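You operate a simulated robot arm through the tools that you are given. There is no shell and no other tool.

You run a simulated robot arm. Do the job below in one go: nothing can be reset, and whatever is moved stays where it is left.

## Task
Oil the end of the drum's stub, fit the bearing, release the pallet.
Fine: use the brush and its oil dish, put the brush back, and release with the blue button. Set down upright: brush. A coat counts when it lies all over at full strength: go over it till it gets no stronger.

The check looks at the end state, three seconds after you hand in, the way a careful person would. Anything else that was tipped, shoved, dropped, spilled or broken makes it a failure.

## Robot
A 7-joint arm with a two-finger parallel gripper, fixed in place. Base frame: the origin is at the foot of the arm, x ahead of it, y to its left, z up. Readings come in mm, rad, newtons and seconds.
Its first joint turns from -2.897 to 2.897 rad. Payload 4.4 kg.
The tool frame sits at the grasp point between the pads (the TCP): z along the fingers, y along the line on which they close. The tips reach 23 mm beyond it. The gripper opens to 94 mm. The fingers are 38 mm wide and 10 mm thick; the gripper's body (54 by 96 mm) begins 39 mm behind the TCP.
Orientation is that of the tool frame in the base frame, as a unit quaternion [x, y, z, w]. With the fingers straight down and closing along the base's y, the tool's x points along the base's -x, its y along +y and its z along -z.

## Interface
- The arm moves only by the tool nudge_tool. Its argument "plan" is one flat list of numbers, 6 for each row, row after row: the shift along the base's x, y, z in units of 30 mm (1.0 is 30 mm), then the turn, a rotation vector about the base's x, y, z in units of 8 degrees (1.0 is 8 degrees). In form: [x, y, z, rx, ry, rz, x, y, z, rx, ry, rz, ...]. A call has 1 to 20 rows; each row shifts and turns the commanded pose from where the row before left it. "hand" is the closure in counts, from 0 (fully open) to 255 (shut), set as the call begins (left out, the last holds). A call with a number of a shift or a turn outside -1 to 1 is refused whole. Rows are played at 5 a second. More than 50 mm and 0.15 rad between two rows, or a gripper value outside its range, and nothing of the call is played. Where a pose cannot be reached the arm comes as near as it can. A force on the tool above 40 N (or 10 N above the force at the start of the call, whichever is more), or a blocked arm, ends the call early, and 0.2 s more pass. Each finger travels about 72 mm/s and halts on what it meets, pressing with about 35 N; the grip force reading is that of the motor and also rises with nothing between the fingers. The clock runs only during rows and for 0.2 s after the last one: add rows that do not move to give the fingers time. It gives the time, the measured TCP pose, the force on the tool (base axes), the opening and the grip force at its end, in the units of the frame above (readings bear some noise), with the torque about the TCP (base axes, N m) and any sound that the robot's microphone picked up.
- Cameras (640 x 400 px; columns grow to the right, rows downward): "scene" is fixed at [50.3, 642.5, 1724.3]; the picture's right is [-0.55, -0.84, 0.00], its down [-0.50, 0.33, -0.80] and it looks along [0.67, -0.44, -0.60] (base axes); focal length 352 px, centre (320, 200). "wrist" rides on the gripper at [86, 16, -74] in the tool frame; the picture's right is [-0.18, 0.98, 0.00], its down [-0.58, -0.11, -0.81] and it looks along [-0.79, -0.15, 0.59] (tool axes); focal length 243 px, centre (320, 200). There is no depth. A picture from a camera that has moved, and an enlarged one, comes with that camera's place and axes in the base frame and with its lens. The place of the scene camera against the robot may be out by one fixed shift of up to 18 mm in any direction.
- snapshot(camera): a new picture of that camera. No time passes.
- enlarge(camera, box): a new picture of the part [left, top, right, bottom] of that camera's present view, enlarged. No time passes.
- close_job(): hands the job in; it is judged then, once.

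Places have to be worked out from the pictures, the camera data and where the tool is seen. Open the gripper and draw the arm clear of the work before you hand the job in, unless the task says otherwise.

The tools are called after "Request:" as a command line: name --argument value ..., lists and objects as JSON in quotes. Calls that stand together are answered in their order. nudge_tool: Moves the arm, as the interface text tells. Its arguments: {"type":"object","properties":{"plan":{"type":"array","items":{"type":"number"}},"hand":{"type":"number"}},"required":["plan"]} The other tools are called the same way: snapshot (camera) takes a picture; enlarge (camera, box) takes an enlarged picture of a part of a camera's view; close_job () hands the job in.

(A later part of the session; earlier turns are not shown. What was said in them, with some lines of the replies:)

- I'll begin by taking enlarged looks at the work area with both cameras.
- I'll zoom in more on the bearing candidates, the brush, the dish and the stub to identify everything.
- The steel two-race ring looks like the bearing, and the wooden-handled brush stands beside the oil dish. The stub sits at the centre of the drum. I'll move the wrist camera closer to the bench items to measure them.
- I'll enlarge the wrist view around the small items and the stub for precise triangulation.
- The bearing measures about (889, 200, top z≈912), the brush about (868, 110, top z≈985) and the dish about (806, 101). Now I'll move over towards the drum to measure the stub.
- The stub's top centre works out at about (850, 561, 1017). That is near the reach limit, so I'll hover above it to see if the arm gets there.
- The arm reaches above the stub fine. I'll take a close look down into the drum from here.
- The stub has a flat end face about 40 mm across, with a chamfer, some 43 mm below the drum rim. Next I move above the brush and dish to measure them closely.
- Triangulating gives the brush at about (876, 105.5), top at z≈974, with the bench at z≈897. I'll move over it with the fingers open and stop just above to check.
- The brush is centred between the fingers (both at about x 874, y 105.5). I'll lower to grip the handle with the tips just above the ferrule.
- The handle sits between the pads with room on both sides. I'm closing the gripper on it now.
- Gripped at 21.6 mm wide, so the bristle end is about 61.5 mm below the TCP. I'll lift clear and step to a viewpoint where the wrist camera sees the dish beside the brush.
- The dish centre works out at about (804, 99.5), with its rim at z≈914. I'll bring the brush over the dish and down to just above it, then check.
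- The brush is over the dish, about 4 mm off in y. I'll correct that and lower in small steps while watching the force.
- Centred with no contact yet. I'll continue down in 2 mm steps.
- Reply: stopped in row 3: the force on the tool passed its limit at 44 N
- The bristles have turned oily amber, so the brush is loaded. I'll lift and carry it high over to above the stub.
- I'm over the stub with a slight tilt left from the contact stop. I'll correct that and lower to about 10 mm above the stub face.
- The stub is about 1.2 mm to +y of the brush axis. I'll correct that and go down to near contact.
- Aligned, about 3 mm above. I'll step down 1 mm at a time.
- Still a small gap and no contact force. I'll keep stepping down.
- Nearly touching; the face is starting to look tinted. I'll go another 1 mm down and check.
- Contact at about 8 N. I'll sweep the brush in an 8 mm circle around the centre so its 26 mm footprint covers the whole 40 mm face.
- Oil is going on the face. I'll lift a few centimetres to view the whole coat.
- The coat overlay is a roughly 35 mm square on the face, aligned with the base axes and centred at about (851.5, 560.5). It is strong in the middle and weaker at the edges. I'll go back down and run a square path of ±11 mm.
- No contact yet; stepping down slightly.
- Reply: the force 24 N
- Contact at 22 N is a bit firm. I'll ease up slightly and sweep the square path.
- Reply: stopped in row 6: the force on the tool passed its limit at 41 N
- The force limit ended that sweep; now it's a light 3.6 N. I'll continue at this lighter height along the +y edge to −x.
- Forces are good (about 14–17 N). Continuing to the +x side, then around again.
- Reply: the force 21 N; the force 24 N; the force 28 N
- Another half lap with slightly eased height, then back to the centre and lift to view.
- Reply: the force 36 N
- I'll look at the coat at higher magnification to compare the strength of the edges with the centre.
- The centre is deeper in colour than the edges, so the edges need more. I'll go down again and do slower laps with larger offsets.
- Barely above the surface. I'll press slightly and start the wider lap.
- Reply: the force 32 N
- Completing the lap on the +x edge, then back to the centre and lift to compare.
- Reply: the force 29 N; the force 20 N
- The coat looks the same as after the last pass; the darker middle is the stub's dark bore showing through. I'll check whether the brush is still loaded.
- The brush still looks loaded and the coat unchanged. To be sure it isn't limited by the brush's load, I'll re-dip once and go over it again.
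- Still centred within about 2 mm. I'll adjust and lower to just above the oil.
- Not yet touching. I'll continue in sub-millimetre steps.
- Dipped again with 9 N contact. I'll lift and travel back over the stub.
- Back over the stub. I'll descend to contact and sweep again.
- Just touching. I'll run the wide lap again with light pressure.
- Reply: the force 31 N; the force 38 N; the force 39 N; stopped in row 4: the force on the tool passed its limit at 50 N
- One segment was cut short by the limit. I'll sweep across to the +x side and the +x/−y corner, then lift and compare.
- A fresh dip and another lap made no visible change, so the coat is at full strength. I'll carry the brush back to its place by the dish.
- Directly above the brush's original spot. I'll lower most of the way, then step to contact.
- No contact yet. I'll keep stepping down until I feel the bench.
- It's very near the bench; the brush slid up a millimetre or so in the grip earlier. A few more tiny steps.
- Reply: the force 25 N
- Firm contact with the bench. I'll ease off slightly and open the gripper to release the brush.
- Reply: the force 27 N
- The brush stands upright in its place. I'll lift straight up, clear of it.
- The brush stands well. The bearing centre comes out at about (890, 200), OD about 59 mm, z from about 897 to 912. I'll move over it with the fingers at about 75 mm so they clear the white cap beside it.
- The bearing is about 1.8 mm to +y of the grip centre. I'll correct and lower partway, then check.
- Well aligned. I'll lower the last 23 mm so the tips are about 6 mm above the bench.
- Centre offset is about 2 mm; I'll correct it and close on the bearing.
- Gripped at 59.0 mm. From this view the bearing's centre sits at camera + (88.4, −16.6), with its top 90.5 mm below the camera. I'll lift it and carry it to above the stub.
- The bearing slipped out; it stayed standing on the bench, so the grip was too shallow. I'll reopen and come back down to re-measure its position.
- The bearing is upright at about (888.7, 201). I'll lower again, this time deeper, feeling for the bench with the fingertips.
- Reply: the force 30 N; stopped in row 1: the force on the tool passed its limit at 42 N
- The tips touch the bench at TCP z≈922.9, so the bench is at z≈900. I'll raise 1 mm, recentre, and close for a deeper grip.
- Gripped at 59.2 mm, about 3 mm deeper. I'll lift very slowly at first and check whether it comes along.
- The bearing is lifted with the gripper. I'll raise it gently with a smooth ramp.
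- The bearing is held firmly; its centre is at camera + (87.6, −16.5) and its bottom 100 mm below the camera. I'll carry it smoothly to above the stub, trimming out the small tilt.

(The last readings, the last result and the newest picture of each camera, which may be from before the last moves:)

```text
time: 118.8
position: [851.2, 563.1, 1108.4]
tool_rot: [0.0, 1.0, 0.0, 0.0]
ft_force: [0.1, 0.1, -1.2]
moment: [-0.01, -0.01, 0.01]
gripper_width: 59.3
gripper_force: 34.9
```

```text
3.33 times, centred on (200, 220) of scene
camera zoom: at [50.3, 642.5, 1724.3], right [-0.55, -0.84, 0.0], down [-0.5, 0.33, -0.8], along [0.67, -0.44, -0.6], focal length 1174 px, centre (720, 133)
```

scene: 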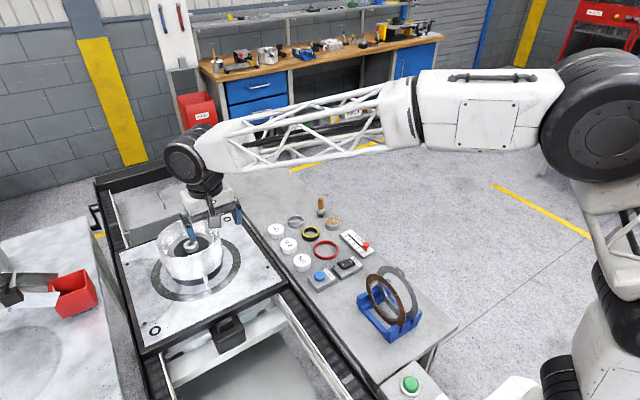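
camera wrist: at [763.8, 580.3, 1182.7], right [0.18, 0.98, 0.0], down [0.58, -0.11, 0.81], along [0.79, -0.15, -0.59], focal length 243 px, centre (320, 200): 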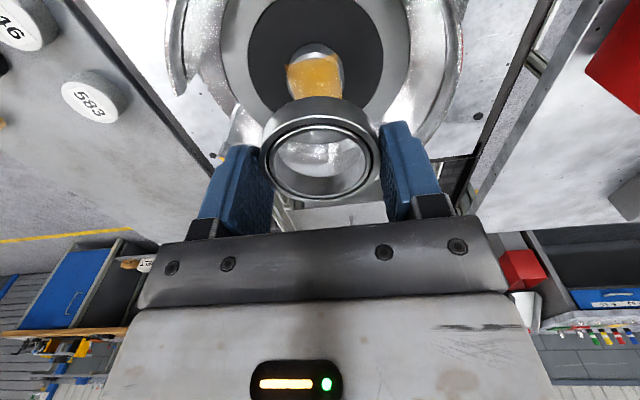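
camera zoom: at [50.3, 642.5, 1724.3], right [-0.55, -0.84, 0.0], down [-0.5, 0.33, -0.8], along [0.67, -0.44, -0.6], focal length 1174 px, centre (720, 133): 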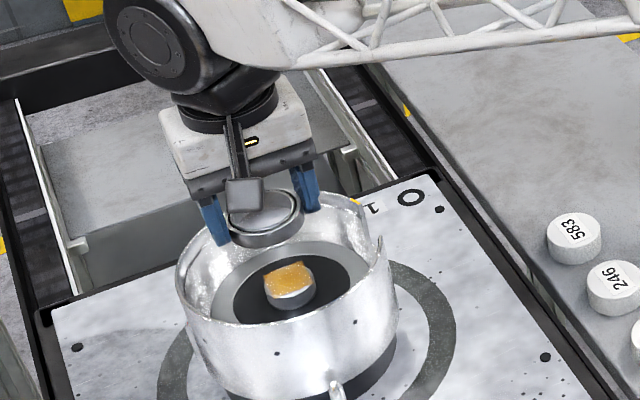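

The tilt is gone. The stub sits at y≈560.8, so I shift −3 mm in y and lower the bearing to about 7 mm above the stub.

Request:
nudge_tool --plan '[0.013, -0.1, 0, 0, 0, 0, 0, 0, -0.2, 0, 0, 0, 0, 0, -0.4, 0, 0, 0, 0, 0, -0.4, 0, 0, 0, 0, 0, -0.4, 0, 0, 0, 0, 0, -0.3, 0, 0, 0, 0, 0, -0.15, 0, 0, 0, 0, 0, 0, 0, 0, 0]'

Request:
snapshot --camera "wrist"

Request:
enlarge --camera "wrist" --box '[240, 80, 400, 220]'

Request:
enlarge --camera "scene" --box '[160, 190, 240, 260]'

```text
time: 120.6
position: [853.0, 559.6, 1051.6]
tool_rot: [0.0, 1.0, -0.001, 0.0]
ft_force: [0.2, -0.7, -2.4]
moment: [0.04, -0.04, -0.03]
gripper_width: 59.1
gripper_force: 34.5
```

```text
taken
camera wrist: at [765.3, 576.0, 1126.7], right [0.18, 0.98, 0.0], down [0.58, -0.11, 0.81], along [0.79, -0.15, -0.59], focal length 243 px, centre (320, 200)
```

wrist: 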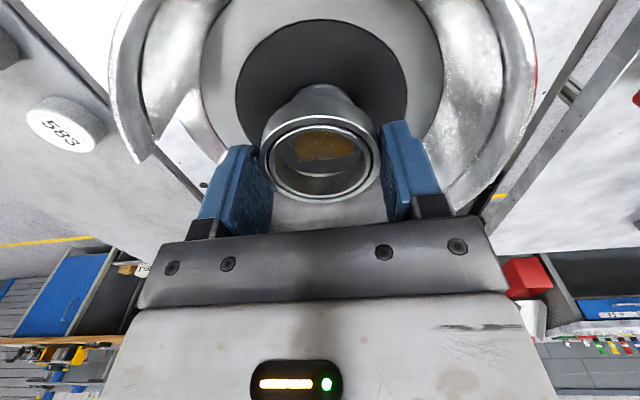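

```text
2.86 times, centred on (320, 150) of wrist
camera zoom: at [765.3, 576.0, 1126.7], right [0.18, 0.98, 0.0], down [0.58, -0.11, 0.81], along [0.79, -0.15, -0.59], focal length 693 px, centre (320, 343)
```

zoom: 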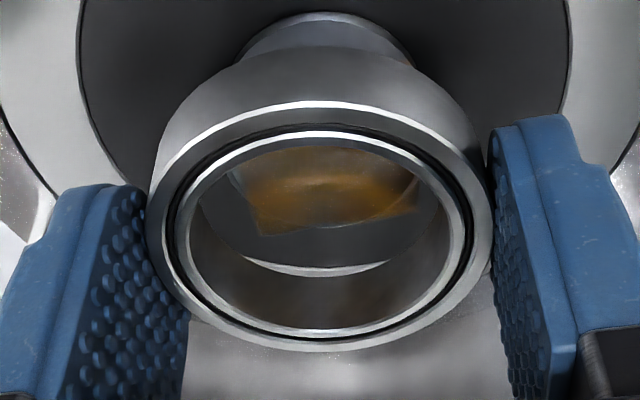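

```text
5.71 times, centred on (200, 225) of scene
camera zoom: at [50.3, 642.5, 1724.3], right [-0.55, -0.84, 0.0], down [-0.5, 0.33, -0.8], along [0.67, -0.44, -0.6], focal length 2013 px, centre (1006, 57)
```

zoom: 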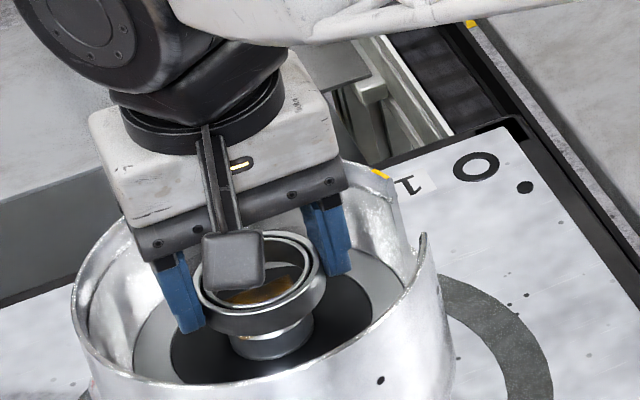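

The stub is about 1.5 mm to +y and 1 mm to −x of the bearing. I'll trim and check again.

Request:
nudge_tool --plan '[-0.037, 0.045, 0, 0, 0, 0, 0, 0, 0, 0, 0, 0, 0, 0, 0, 0, 0, 0]'

Request:
enlarge --camera "wrist" --box '[240, 80, 400, 220]'

Request:
enlarge --camera "scene" --box '[175, 210, 225, 255]'

```text
time: 121.4
position: [850.6, 560.2, 1052.0]
tool_rot: [0.0, 1.0, 0.0, 0.0]
ft_force: [-0.5, 0.0, -0.7]
moment: [0.01, -0.02, 0.03]
gripper_width: 59.2
gripper_force: 34.9
```

```text
2.86 times, centred on (320, 150) of wrist
camera zoom: at [763.6, 577.5, 1127.0], right [0.18, 0.98, 0.0], down [0.58, -0.11, 0.81], along [0.79, -0.15, -0.59], focal length 693 px, centre (320, 343)
```

zoom: 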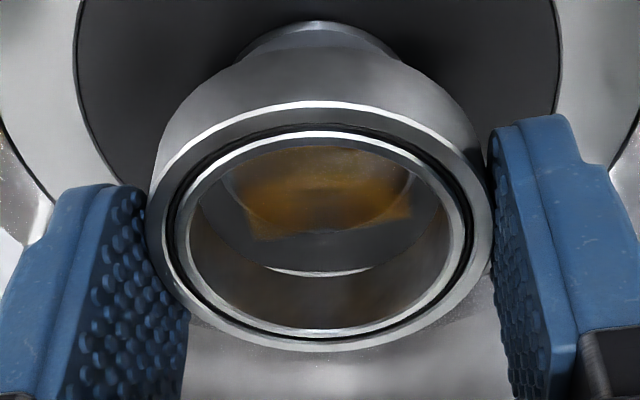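

```text
8.89 times, centred on (200, 232) of scene
camera zoom: at [50.3, 642.5, 1724.3], right [-0.55, -0.84, 0.0], down [-0.5, 0.33, -0.8], along [0.67, -0.44, -0.6], focal length 3132 px, centre (1387, -89)
```

zoom: 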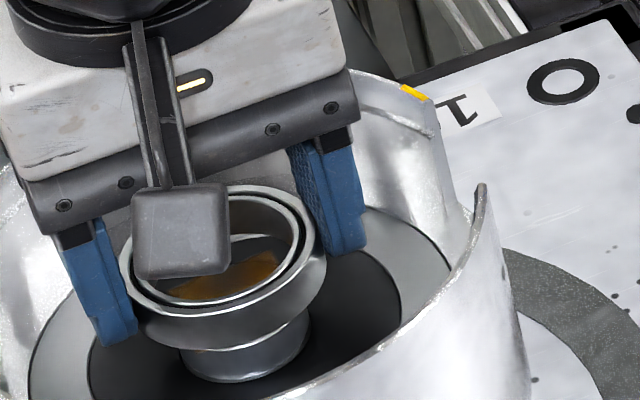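

Aligned within about half a millimetre. I'll descend in small steps while watching the force.

Request:
nudge_tool --plan '[0.01, 0, -0.13, 0, 0, 0, 0, 0, -0.13, 0, 0, 0, 0, 0, 0, 0, 0, 0]'

Request:
enlarge --camera "wrist" --box '[240, 80, 400, 220]'

Request:
enlarge --camera "scene" --box '[175, 210, 225, 255]'

```text
time: 122.2
position: [851.6, 562.1, 1043.3]
tool_rot: [0.001, 1.0, -0.001, 0.0]
ft_force: [0.1, -0.1, -1.0]
moment: [0.04, 0.02, 0.0]
gripper_width: 59.3
gripper_force: 35.0
```

```text
2.86 times, centred on (320, 150) of wrist
camera zoom: at [764.3, 578.2, 1119.0], right [0.18, 0.98, 0.0], down [0.58, -0.11, 0.81], along [0.79, -0.15, -0.59], focal length 693 px, centre (320, 343)
```

zoom: 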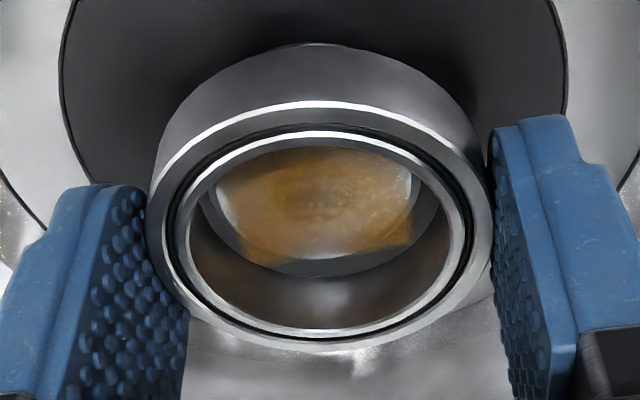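

```text
8.89 times, centred on (200, 232) of scene
camera zoom: at [50.3, 642.5, 1724.3], right [-0.55, -0.84, 0.0], down [-0.5, 0.33, -0.8], along [0.67, -0.44, -0.6], focal length 3132 px, centre (1387, -89)
```

zoom: 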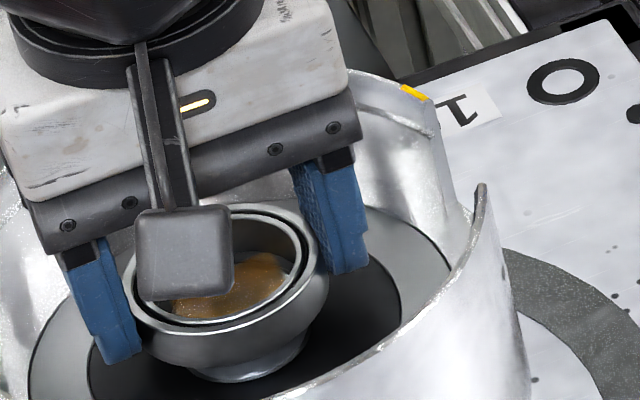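

The bearing is about 1 mm to +y of the stub now. I'll correct and continue down.

Request:
nudge_tool --plan '[0, -0.03, 0, 0, 0, 0, 0, 0, -0.07, 0, 0, 0, 0, 0, -0.07, 0, 0, 0, 0, 0, 0, 0, 0, 0]'

Request:
enlarge --camera "wrist" --box '[240, 80, 400, 220]'

Request:
enlarge --camera "scene" --box '[175, 210, 225, 255]'

```text
time: 123.2
position: [851.8, 560.8, 1039.1]
tool_rot: [0.001, 1.0, -0.002, 0.001]
ft_force: [0.3, -0.8, -1.4]
moment: [0.03, -0.01, 0.03]
gripper_width: 59.2
gripper_force: 34.9
```

```text
2.86 times, centred on (320, 150) of wrist
camera zoom: at [764.2, 577.2, 1114.7], right [0.18, 0.98, 0.0], down [0.58, -0.11, 0.81], along [0.79, -0.15, -0.59], focal length 693 px, centre (320, 343)
```

zoom: 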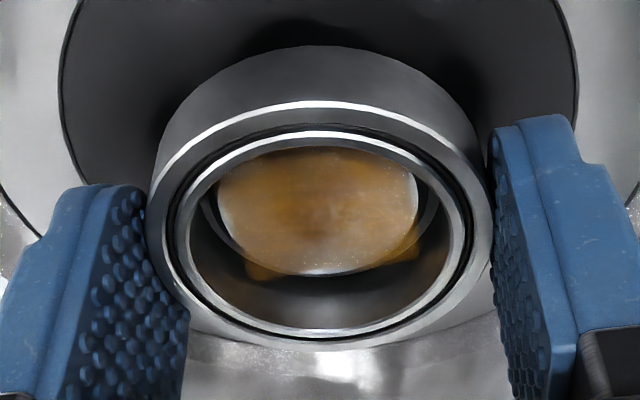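

```text
8.89 times, centred on (200, 232) of scene
camera zoom: at [50.3, 642.5, 1724.3], right [-0.55, -0.84, 0.0], down [-0.5, 0.33, -0.8], along [0.67, -0.44, -0.6], focal length 3132 px, centre (1387, -89)
```

zoom: 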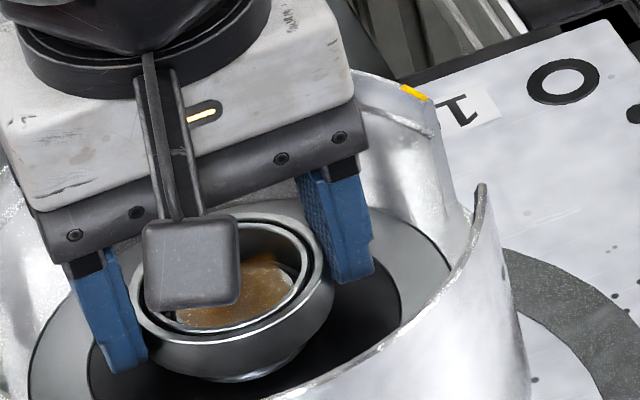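

The bearing has started over the stub with no contact force. I'll continue down in 2 mm steps.

Request:
nudge_tool --plan '[0, 0, -0.067, 0, 0, 0, 0, 0, -0.067, 0, 0, 0, 0, 0, -0.067, 0, 0, 0, 0, 0, 0, 0, 0, 0]'

Request:
enlarge --camera "wrist" --box '[240, 80, 400, 220]'

Request:
enlarge --camera "scene" --box '[175, 210, 225, 255]'

```text
time: 124.2
position: [852.3, 559.8, 1033.4]
tool_rot: [-0.001, 1.0, -0.001, 0.0]
ft_force: [-5.5, 0.6, -0.6]
moment: [0.02, 0.11, 0.04]
gripper_width: 59.1
gripper_force: 35.0
```

```text
2.86 times, centred on (320, 150) of wrist
camera zoom: at [764.8, 577.1, 1108.9], right [0.18, 0.98, 0.0], down [0.58, -0.11, 0.81], along [0.79, -0.15, -0.59], focal length 693 px, centre (320, 343)
```

zoom: 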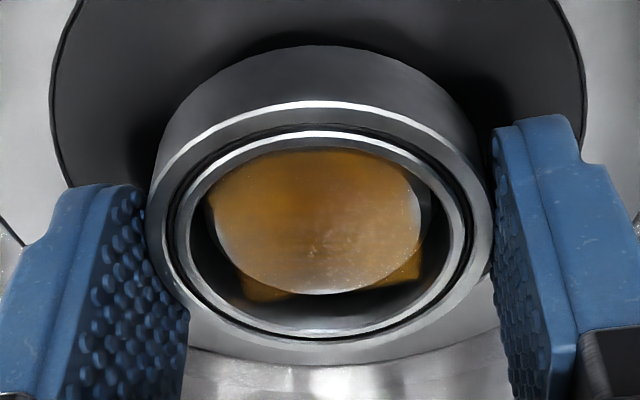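

```text
8.89 times, centred on (200, 232) of scene
camera zoom: at [50.3, 642.5, 1724.3], right [-0.55, -0.84, 0.0], down [-0.5, 0.33, -0.8], along [0.67, -0.44, -0.6], focal length 3132 px, centre (1387, -89)
```

zoom: 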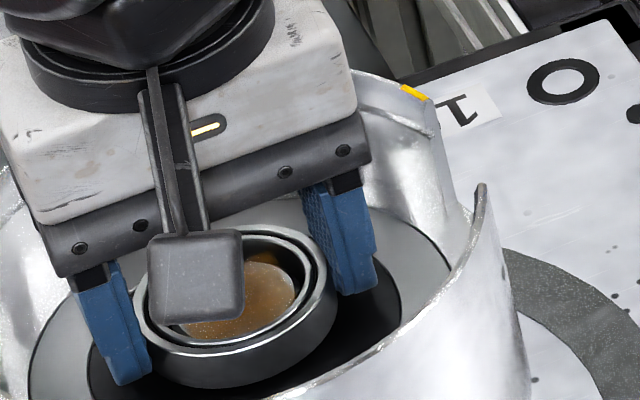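

A 5.5 N side force says the bearing should shift about 1 mm to −x. I'll correct it and continue down.

Request:
nudge_tool --plan '[-0.035, 0, 0, 0, 0, 0, 0, 0, -0.067, 0, 0, 0, 0, 0, -0.067, 0, 0, 0, 0, 0, 0, 0, 0, 0]'

Request:
enlarge --camera "wrist" --box '[240, 80, 400, 220]'

Request:
enlarge --camera "scene" --box '[175, 210, 225, 255]'

```text
time: 125.2
position: [852.2, 561.0, 1029.1]
tool_rot: [0.0, 1.0, -0.001, 0.0]
ft_force: [0.5, -0.6, 1.1]
moment: [0.05, -0.07, -0.03]
gripper_width: 58.9
gripper_force: 35.4
```

```text
2.86 times, centred on (320, 150) of wrist
camera zoom: at [763.8, 578.1, 1104.4], right [0.18, 0.98, 0.0], down [0.58, -0.11, 0.81], along [0.79, -0.15, -0.59], focal length 693 px, centre (320, 343)
```

zoom: 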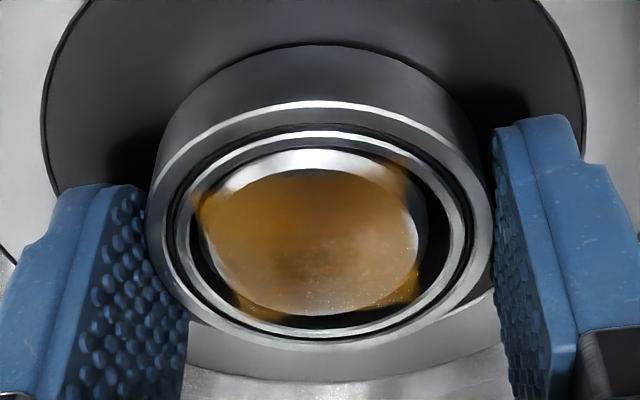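

```text
8.89 times, centred on (200, 232) of scene
camera zoom: at [50.3, 642.5, 1724.3], right [-0.55, -0.84, 0.0], down [-0.5, 0.33, -0.8], along [0.67, -0.44, -0.6], focal length 3132 px, centre (1387, -89)
```

zoom: 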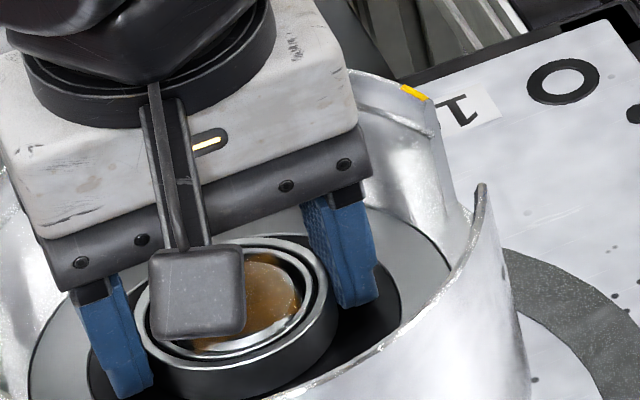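

Going on nicely. I'll trim y by −1 mm and continue down to find the seat.

Request:
nudge_tool --plan '[0, -0.03, 0, 0, 0, 0, 0, 0, -0.05, 0, 0, 0, 0, 0, -0.05, 0, 0, 0, 0, 0, 0, 0, 0, 0]'

Request:
nudge_tool --plan '[0, 0, -0.05, 0, 0, 0, 0, 0, 0, 0, 0, 0]'

Request:
nudge_tool --plan '[0, 0, -0.05, 0, 0, 0, 0, 0, 0, 0, 0, 0]'

Request:
enlarge --camera "wrist" --box '[240, 80, 400, 220]'

Request:
enlarge --camera "scene" --box '[175, 210, 225, 255]'

```text
time: 126.2
position: [851.0, 559.4, 1029.6]
tool_rot: [0.0, 1.0, -0.001, 0.001]
ft_force: [-1.9, -7.5, 27.2]
moment: [-0.11, 0.25, -0.03]
gripper_width: 58.8
gripper_force: 35.4
```

```text
time: 126.9
position: [851.0, 560.0, 1027.8]
tool_rot: [0.001, 1.0, 0.0, 0.001]
ft_force: [-1.4, -0.2, 3.3]
moment: [-0.16, 0.11, 0.01]
gripper_width: 59.1
gripper_force: 35.2
stopped in row 2: the force on the tool passed its limit at 41 N (the readings are from after the stop); the commanded pose is now the measured one
```

```text
time: 127.5
position: [850.5, 560.0, 1027.7]
tool_rot: [0.0, 1.0, 0.001, 0.003]
ft_force: [1.9, -2.6, 20.7]
moment: [-0.69, 0.37, 0.11]
gripper_width: 59.0
gripper_force: 35.1
```

```text
2.86 times, centred on (320, 150) of wrist
camera zoom: at [763.5, 576.3, 1103.1], right [0.18, 0.98, 0.0], down [0.58, -0.11, 0.81], along [0.8, -0.15, -0.59], focal length 693 px, centre (320, 343)
```

zoom: 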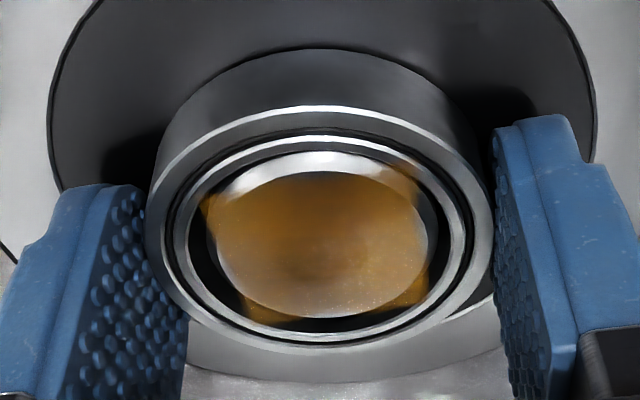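

```text
8.89 times, centred on (200, 232) of scene
camera zoom: at [50.3, 642.5, 1724.3], right [-0.55, -0.84, 0.0], down [-0.5, 0.33, -0.8], along [0.67, -0.44, -0.6], focal length 3132 px, centre (1387, -89)
```

zoom: 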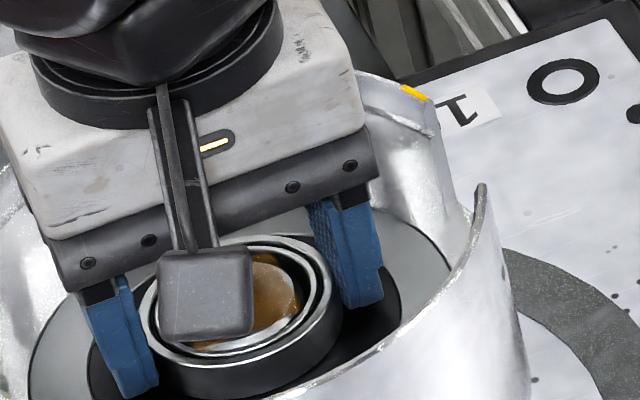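

Solid contact now at about 20–40 N, with the bearing bottom about level with the stub's base, so it looks seated. I'll ease off slightly and release.

Request:
nudge_tool --plan '[0, 0, 0.025, 0, 0, 0, 0, 0, 0, 0, 0, 0]'

Request:
nudge_tool --plan '[0, 0, 0, 0, 0, 0, 0, 0, 0, 0, 0, 0, 0, 0, 0, 0, 0, 0, 0, 0, 0, 0, 0, 0]' --hand 50

Request:
snapshot --camera "wrist"

Request:
enlarge --camera "wrist" --box '[240, 80, 400, 220]'

Request:
enlarge --camera "scene" --box '[175, 210, 225, 255]'

```text
time: 128.1
position: [851.3, 559.1, 1028.2]
tool_rot: [0.0, 1.0, 0.0, 0.002]
ft_force: [-6.4, -8.5, 25.7]
moment: [-0.79, 0.66, 0.05]
gripper_width: 59.3
gripper_force: 34.7
```

```text
time: 129.1
position: [850.0, 559.5, 1027.9]
tool_rot: [0.0, 1.0, 0.0, 0.001]
ft_force: [-8.1, 14.5, 30.1]
moment: [-0.37, 0.76, -0.48]
gripper_width: 70.9
gripper_force: 0.1
```

```text
taken
camera wrist: at [763.5, 577.0, 1103.2], right [0.18, 0.98, 0.0], down [0.58, -0.11, 0.81], along [0.79, -0.15, -0.59], focal length 243 px, centre (320, 200)
```

wrist: 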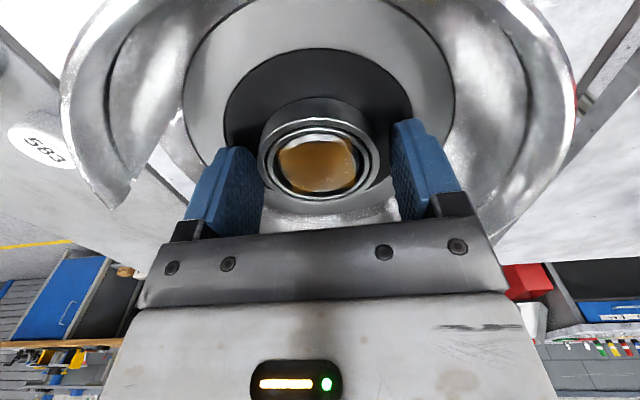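

```text
2.86 times, centred on (320, 150) of wrist
camera zoom: at [763.5, 577.0, 1103.2], right [0.18, 0.98, 0.0], down [0.58, -0.11, 0.81], along [0.79, -0.15, -0.59], focal length 693 px, centre (320, 343)
```

zoom: 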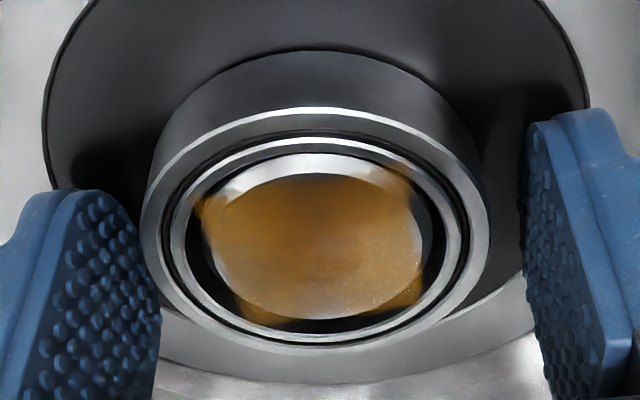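

```text
8.89 times, centred on (200, 232) of scene
camera zoom: at [50.3, 642.5, 1724.3], right [-0.55, -0.84, 0.0], down [-0.5, 0.33, -0.8], along [0.67, -0.44, -0.6], focal length 3132 px, centre (1387, -89)
```

zoom: 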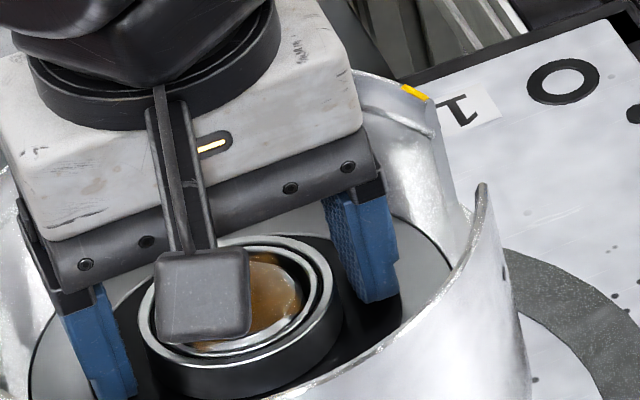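

The fingertips are pressing on the plate around the stub, which confirms the bearing is down at the plate. I'll raise straight up a little, then look.

Request:
nudge_tool --plan '[0, 0, 0.05, 0, 0, 0, 0, 0, 0.05, 0, 0, 0, 0, 0, 0.05, 0, 0, 0, 0, 0, 0, 0, 0, 0]'

Request:
enlarge --camera "wrist" --box '[240, 80, 400, 220]'

Request:
enlarge --camera "scene" --box '[175, 210, 225, 255]'

```text
time: 130.1
position: [852.7, 559.2, 1031.1]
tool_rot: [-0.001, 1.0, 0.0, 0.001]
ft_force: [-0.1, 0.6, -0.4]
moment: [0.01, -0.03, 0.0]
gripper_width: 75.6
gripper_force: 0.0
```

```text
2.86 times, centred on (320, 150) of wrist
camera zoom: at [765.1, 576.6, 1106.8], right [0.18, 0.98, 0.0], down [0.58, -0.11, 0.81], along [0.79, -0.15, -0.59], focal length 693 px, centre (320, 343)
```

zoom: 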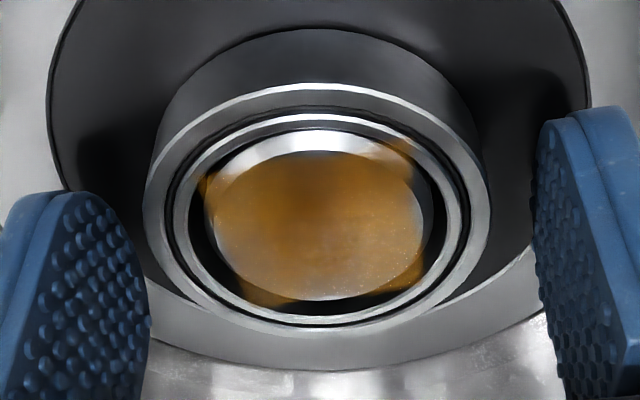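

```text
8.89 times, centred on (200, 232) of scene
camera zoom: at [50.3, 642.5, 1724.3], right [-0.55, -0.84, 0.0], down [-0.5, 0.33, -0.8], along [0.67, -0.44, -0.6], focal length 3132 px, centre (1387, -89)
```

zoom: 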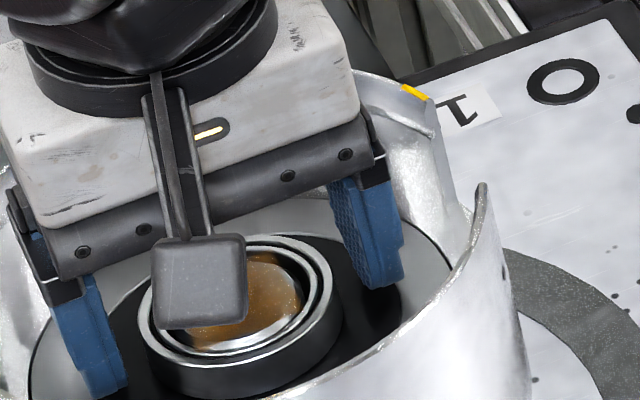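

Released; the bearing stays on the stub. I'll rise straight out of the drum and inspect it.

Request:
nudge_tool --plan '[0, 0, 0.3, 0, 0, 0, 0, 0, 0.8, 0, 0, 0, 0, 0, 1, 0, 0, 0, 0, 0, 1, 0, 0, 0, 0, 0, 0.8, 0, 0, 0, 0, 0, 0, 0, 0, 0]'

Request:
snapshot --camera "wrist"

Request:
enlarge --camera "wrist" --box '[270, 0, 370, 90]'

Request:
enlarge --camera "scene" --box '[165, 205, 225, 265]'

```text
time: 131.5
position: [848.7, 560.5, 1150.2]
tool_rot: [0.0, 1.0, 0.0, 0.001]
ft_force: [0.2, -0.2, 0.6]
moment: [0.02, -0.03, -0.02]
gripper_width: 75.7
gripper_force: 0.1
```

```text
taken
camera wrist: at [761.7, 577.8, 1225.5], right [0.18, 0.98, 0.0], down [0.58, -0.11, 0.81], along [0.79, -0.15, -0.59], focal length 243 px, centre (320, 200)
```

wrist: 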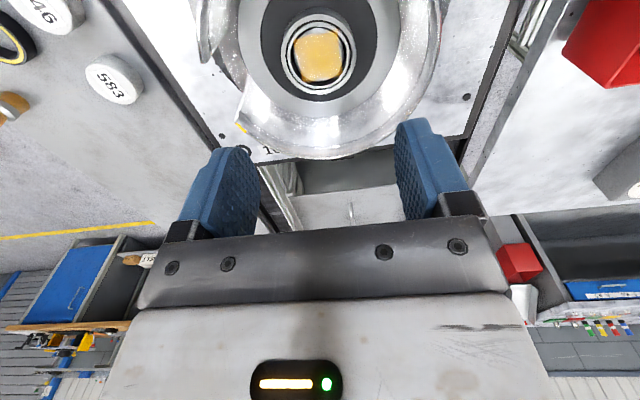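

```text
4.44 times, centred on (320, 45) of wrist
camera zoom: at [761.7, 577.8, 1225.5], right [0.18, 0.98, 0.0], down [0.58, -0.11, 0.81], along [0.79, -0.15, -0.59], focal length 1078 px, centre (320, 889)
```

zoom: 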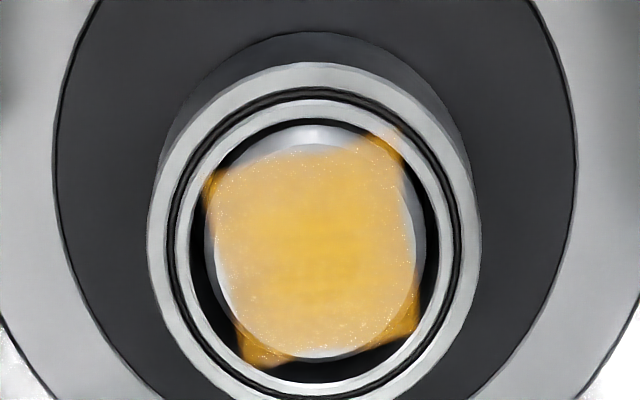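

```text
6.67 times, centred on (195, 235) of scene
camera zoom: at [50.3, 642.5, 1724.3], right [-0.55, -0.84, 0.0], down [-0.5, 0.33, -0.8], along [0.67, -0.44, -0.6], focal length 2349 px, centre (1153, -33)
```

zoom: 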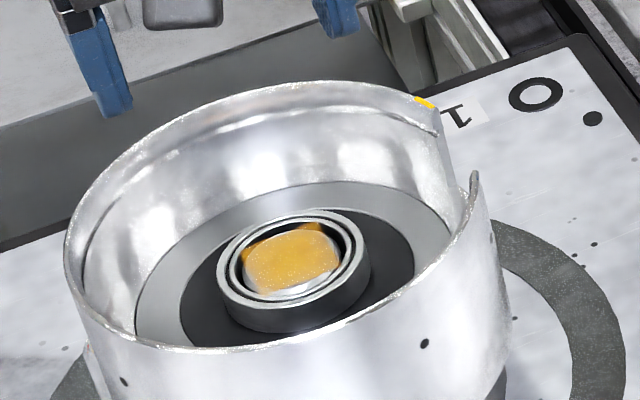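

The bearing sits flat on the stub with the coat intact. Next I move to look closely at the blue RELEASE button.

Request:
nudge_tool --plan '[-0.9, -0.75, 0, 0, 0, 0, -0.996, -0.835, 0, 0, 0, 0, -0.996, -0.835, 0, 0, 0, 0, -0.996, -0.835, 0, 0, 0, 0, -0.996, -0.835, 0, 0, 0, 0, -0.996, -0.835, 0, 0, 0, 0, -0.996, -0.835, 0, 0, 0, 0, -0.996, -0.835, 0, 0, 0, 0, -0.996, -0.835, 0, 0, 0, 0, -0.996, -0.835, 0, 0, 0, 0, -0.996, -0.835, 0, 0, 0, 0, 0, 0, 0, 0, 0, 0]'

Request:
snapshot --camera "wrist"

Request:
enlarge --camera "wrist" --box '[240, 50, 400, 200]'

Request:
snapshot --camera "scene"

```text
time: 134.1
position: [523.0, 284.8, 1146.3]
tool_rot: [0.0, 1.0, 0.0, 0.001]
ft_force: [-0.1, 0.1, 0.3]
moment: [-0.01, 0.01, -0.02]
gripper_width: 75.4
gripper_force: 0.1
```

```text
taken
camera wrist: at [436.9, 301.8, 1221.2], right [0.18, 0.98, 0.0], down [0.58, -0.11, 0.81], along [0.79, -0.15, -0.59], focal length 243 px, centre (320, 200)
```

wrist: 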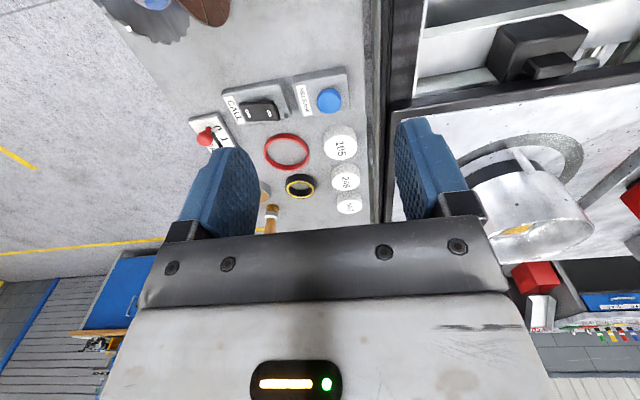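

```text
2.67 times, centred on (320, 125) of wrist
camera zoom: at [436.9, 301.8, 1221.2], right [0.18, 0.98, 0.0], down [0.58, -0.11, 0.81], along [0.79, -0.15, -0.59], focal length 647 px, centre (320, 400)
```

zoom: 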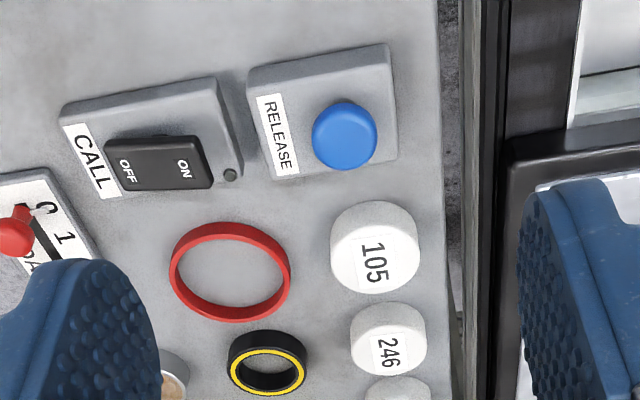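

```text
taken
```

scene: 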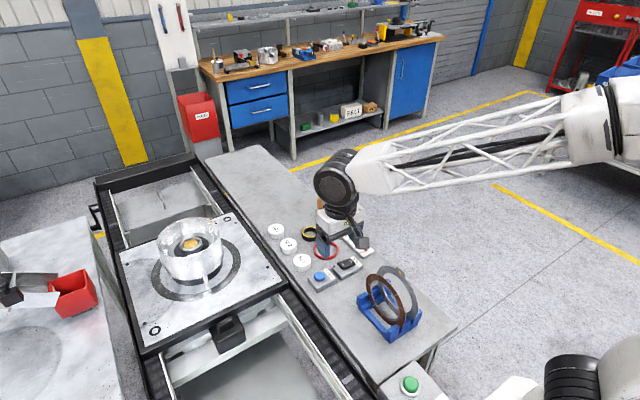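

The button's top centre triangulates to about (614, 281, 932). I'll close the fingers and move directly above it.

Request:
nudge_tool --plan '[0.75, -0.04, 0, 0, 0, 0, 0.75, -0.04, 0, 0, 0, 0, 0.75, -0.04, -0.3, 0, 0, 0, 0.75, -0.04, -0.6, 0, 0, 0, 0, 0, -0.9, 0, 0, 0, 0, 0, -0.9, 0, 0, 0, 0, 0, -0.9, 0, 0, 0, 0, 0, -0.9, 0, 0, 0, 0, 0, -0.6, 0, 0, 0, 0, 0, 0, 0, 0, 0]' --hand 255

Request:
snapshot --camera "wrist"

Request:
enlarge --camera "wrist" --box '[240, 50, 400, 200]'

Request:
enlarge --camera "scene" --box '[270, 210, 370, 310]'

```text
time: 136.3
position: [614.7, 281.1, 992.6]
tool_rot: [0.001, 1.0, 0.0, 0.002]
ft_force: [0.4, -0.4, 0.1]
moment: [0.01, 0.01, 0.01]
gripper_width: 0.0
gripper_force: 35.0
```

```text
taken
camera wrist: at [527.8, 298.5, 1067.2], right [0.18, 0.98, 0.0], down [0.58, -0.11, 0.81], along [0.79, -0.15, -0.59], focal length 243 px, centre (320, 200)
```

wrist: 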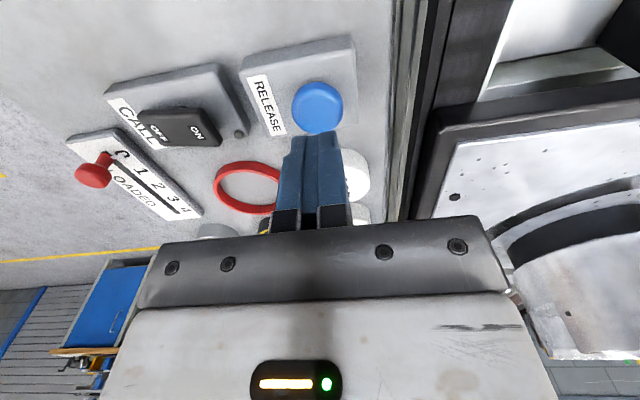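

```text
2.67 times, centred on (320, 125) of wrist
camera zoom: at [527.8, 298.5, 1067.2], right [0.18, 0.98, 0.0], down [0.58, -0.11, 0.81], along [0.79, -0.15, -0.59], focal length 647 px, centre (320, 400)
```

zoom: 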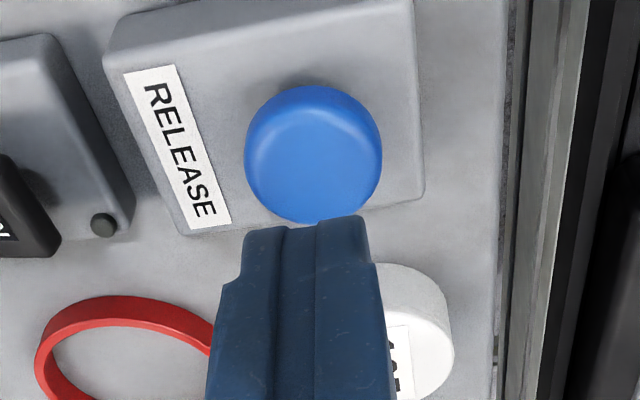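

```text
4.00 times, centred on (320, 260) of scene
camera zoom: at [50.3, 642.5, 1724.3], right [-0.55, -0.84, 0.0], down [-0.5, 0.33, -0.8], along [0.67, -0.44, -0.6], focal length 1409 px, centre (320, -40)
```

zoom: 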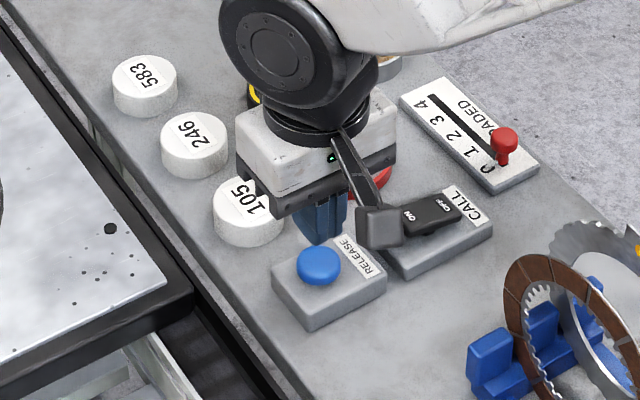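

Directly above the button, 1.5 mm off in y. I'll correct and lower to just above it.

Request:
nudge_tool --plan '[0.01, -0.05, -0.4, 0, 0, 0, 0, 0, -0.4, 0, 0, 0, 0, 0, -0.2, 0, 0, 0, 0, 0, 0, 0, 0, 0]'

Request:
enlarge --camera "scene" --box '[290, 240, 350, 300]'

Request:
enlarge --camera "wrist" --box '[240, 50, 400, 200]'

```text
time: 137.3
position: [616.1, 279.8, 964.1]
tool_rot: [-0.001, 1.0, 0.0, 0.001]
ft_force: [-0.1, 0.6, -0.1]
moment: [-0.01, 0.02, 0.01]
gripper_width: 0.0
gripper_force: 34.5
```

```text
6.67 times, centred on (320, 270) of scene
camera zoom: at [50.3, 642.5, 1724.3], right [-0.55, -0.84, 0.0], down [-0.5, 0.33, -0.8], along [0.67, -0.44, -0.6], focal length 2349 px, centre (320, -267)
```

zoom: 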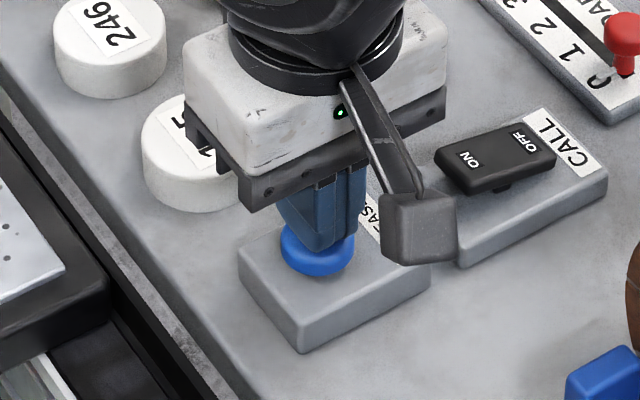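

```text
2.67 times, centred on (320, 125) of wrist
camera zoom: at [528.8, 297.0, 1038.9], right [0.18, 0.98, 0.0], down [0.58, -0.11, 0.81], along [0.79, -0.15, -0.59], focal length 647 px, centre (320, 400)
```

zoom: 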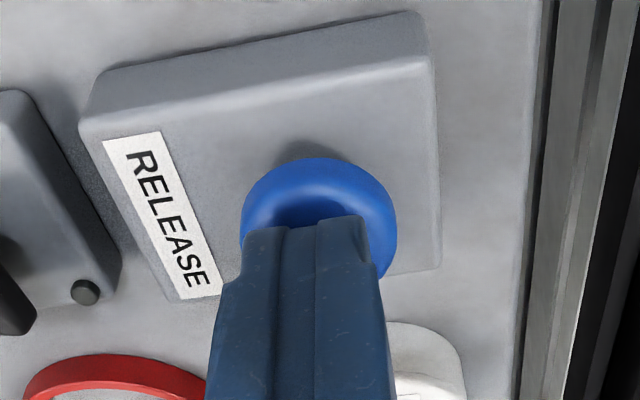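

Fingertips are centred over the button, about 8 mm above it. I'll press down in small steps.

Request:
nudge_tool --plan '[0, 0, -0.1, 0, 0, 0, 0, 0, -0.1, 0, 0, 0, 0, 0, -0.067, 0, 0, 0, 0, 0, 0, 0, 0, 0]'

Request:
enlarge --camera "scene" --box '[290, 240, 350, 300]'

Request:
snapshot --camera "scene"

```text
time: 138.3
position: [615.6, 282.5, 957.7]
tool_rot: [0.0, 1.0, 0.0, 0.002]
ft_force: [1.6, 0.3, 3.7]
moment: [-0.02, -0.03, -0.01]
gripper_width: 0.1
gripper_force: 35.3
heard: click
```

```text
6.67 times, centred on (320, 270) of scene
camera zoom: at [50.3, 642.5, 1724.3], right [-0.55, -0.84, 0.0], down [-0.5, 0.33, -0.8], along [0.67, -0.44, -0.6], focal length 2349 px, centre (320, -267)
```

zoom: 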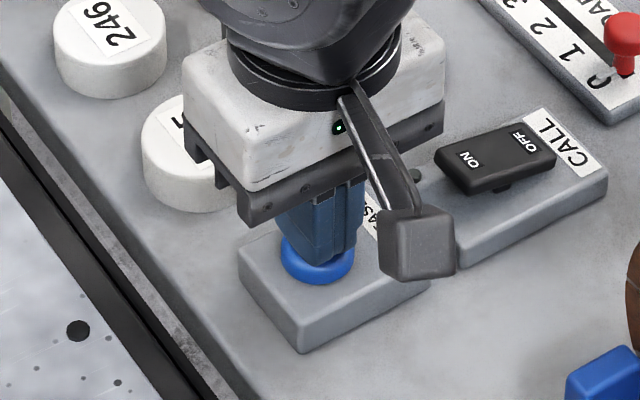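

```text
taken
```

scene: 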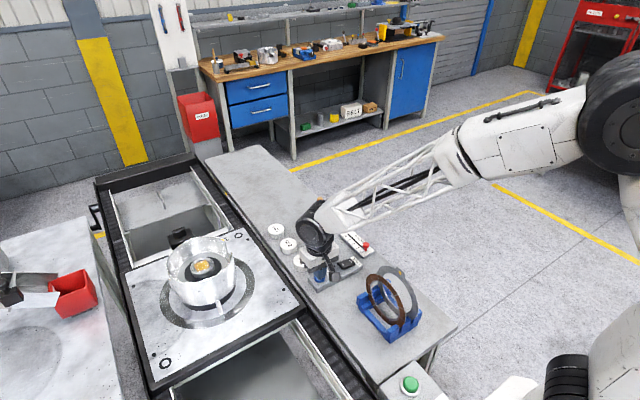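

Click heard and the pallet is moving off. I'll lift straight up from the button and watch.

Request:
nudge_tool --plan '[0, 0, 0.5, 0, 0, 0, 0, 0, 1, 0, 0, 0, 0, 0, 1, 0, 0, 0, 0, 0, 1, 0, 0, 0, 0, 0, 1, 0, 0, 0, 0, 0, 1, 0, 0, 0, 0, 0, 1, 0, 0, 0]'

Request:
snapshot --camera "scene"

```text
time: 139.9
position: [616.2, 281.2, 1151.5]
tool_rot: [-0.001, 1.0, 0.0, 0.0]
ft_force: [0.0, -0.3, -0.7]
moment: [0.0, 0.01, 0.02]
gripper_width: 0.0
gripper_force: 34.8
```

```text
taken
```

scene: 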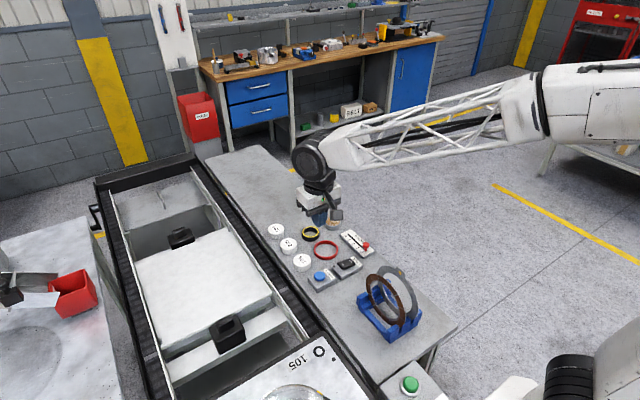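

The pallet has run off down the line. I'll open the gripper, raise the arm clear, and wait to check the final state.

Request:
nudge_tool --plan '[0, 0, 0.8, 0, 0, 0, -0.3, 0, 1, 0, 0, 0, -0.3, 0, 1, 0, 0, 0, -0.3, 0, 1, 0, 0, 0, -0.3, 0, 1, 0, 0, 0, 0, 0, 0, 0, 0, 0, 0, 0, 0, 0, 0, 0, 0, 0, 0, 0, 0, 0, 0, 0, 0, 0, 0, 0, 0, 0, 0, 0, 0, 0]' --hand 0

Request:
snapshot --camera "scene"

Request:
snapshot --camera "wrist"

Request:
enlarge --camera "scene" --box '[240, 180, 400, 300]'

Request:
enlarge --camera "scene" --box '[180, 300, 380, 400]'

```text
time: 142.1
position: [581.4, 285.1, 1295.6]
tool_rot: [0.0, 1.0, 0.0, 0.001]
ft_force: [0.1, -0.4, -0.6]
moment: [0.0, 0.01, -0.01]
gripper_width: 94.2
gripper_force: 0.1
```

```text
taken
```

scene: 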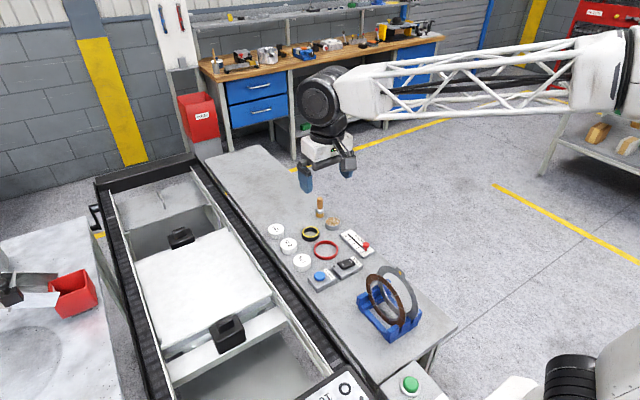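

```text
taken
camera wrist: at [494.2, 300.6, 1371.6], right [0.18, 0.98, 0.0], down [0.58, -0.11, 0.81], along [0.79, -0.15, -0.59], focal length 243 px, centre (320, 200)
```

wrist: 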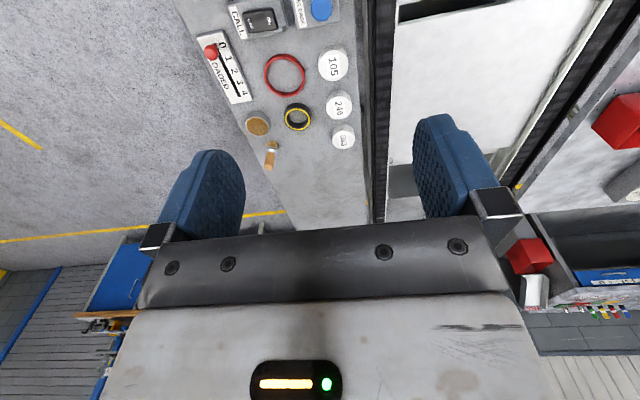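

```text
3.33 times, centred on (320, 240) of scene
camera zoom: at [50.3, 642.5, 1724.3], right [-0.55, -0.84, 0.0], down [-0.5, 0.33, -0.8], along [0.67, -0.44, -0.6], focal length 1174 px, centre (320, 67)
```

zoom: 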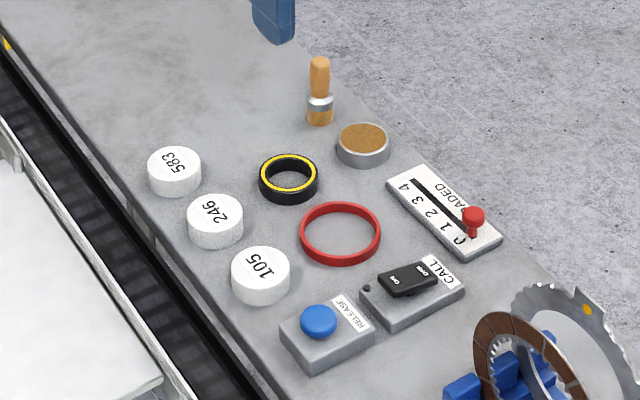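

```text
3.20 times, centred on (280, 350) of scene
camera zoom: at [50.3, 642.5, 1724.3], right [-0.55, -0.84, 0.0], down [-0.5, 0.33, -0.8], along [0.67, -0.44, -0.6], focal length 1127 px, centre (448, -280)
```

zoom: 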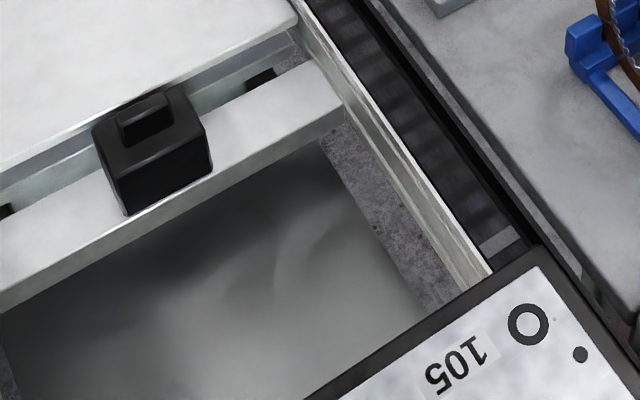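

The brush is upright, the other items are undisturbed and the arm is clear. I'll idle a moment to confirm the pallet has come to rest.

Request:
nudge_tool --plan '[0, 0, 0, 0, 0, 0, 0, 0, 0, 0, 0, 0, 0, 0, 0, 0, 0, 0, 0, 0, 0, 0, 0, 0, 0, 0, 0, 0, 0, 0, 0, 0, 0, 0, 0, 0, 0, 0, 0, 0, 0, 0, 0, 0, 0, 0, 0, 0]'

Request:
snapshot --camera "scene"

```text
time: 143.9
position: [581.9, 283.9, 1298.3]
tool_rot: [0.0, 1.0, 0.0, 0.001]
ft_force: [0.2, 0.7, 0.4]
moment: [0.02, 0.01, -0.03]
gripper_width: 94.3
gripper_force: 0.0
```

```text
taken
```

scene: 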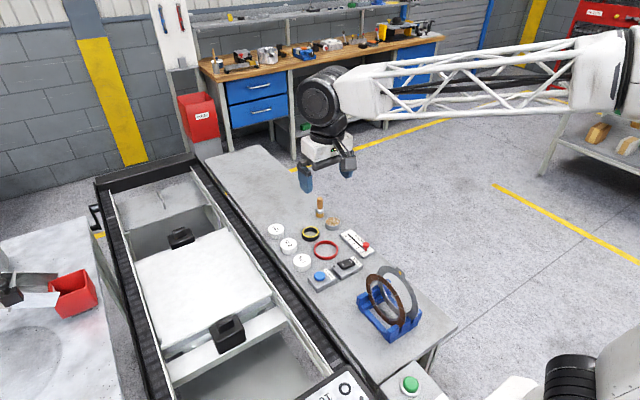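

The pallet has stopped at the end of its run and the bench looks in order: the brush is upright, nothing else has moved, and the gripper is open and clear. I'm handing the job in.

Request:
close_job

```text
The job is handed in.
```

The stub end is oiled, the bearing is fitted, and the pallet is released. The job is handed in, but I have no result from the check yet.

- **Oiling:** I went over the whole end face several times. A fresh dip and another lap made no visible change, so I took the coat as full strength.
- **Brush:** It is back where it stood, upright.
- **Bearing:** I fitted the steel two-race ring and pushed it down until it met the plate. It slipped out of the gripper on the first try but stayed upright on the bench. The bore is a few millimetres wider than the stub, so the bearing sits a little off-centre.
- **Release:** The blue button clicked and the pallet ran to the end of the line. The drum was out of the camera's view there, so I last saw the bearing in place just before the release.
- **The rest of the bench:** Nothing else looks moved. The gripper is open and the arm is clear.
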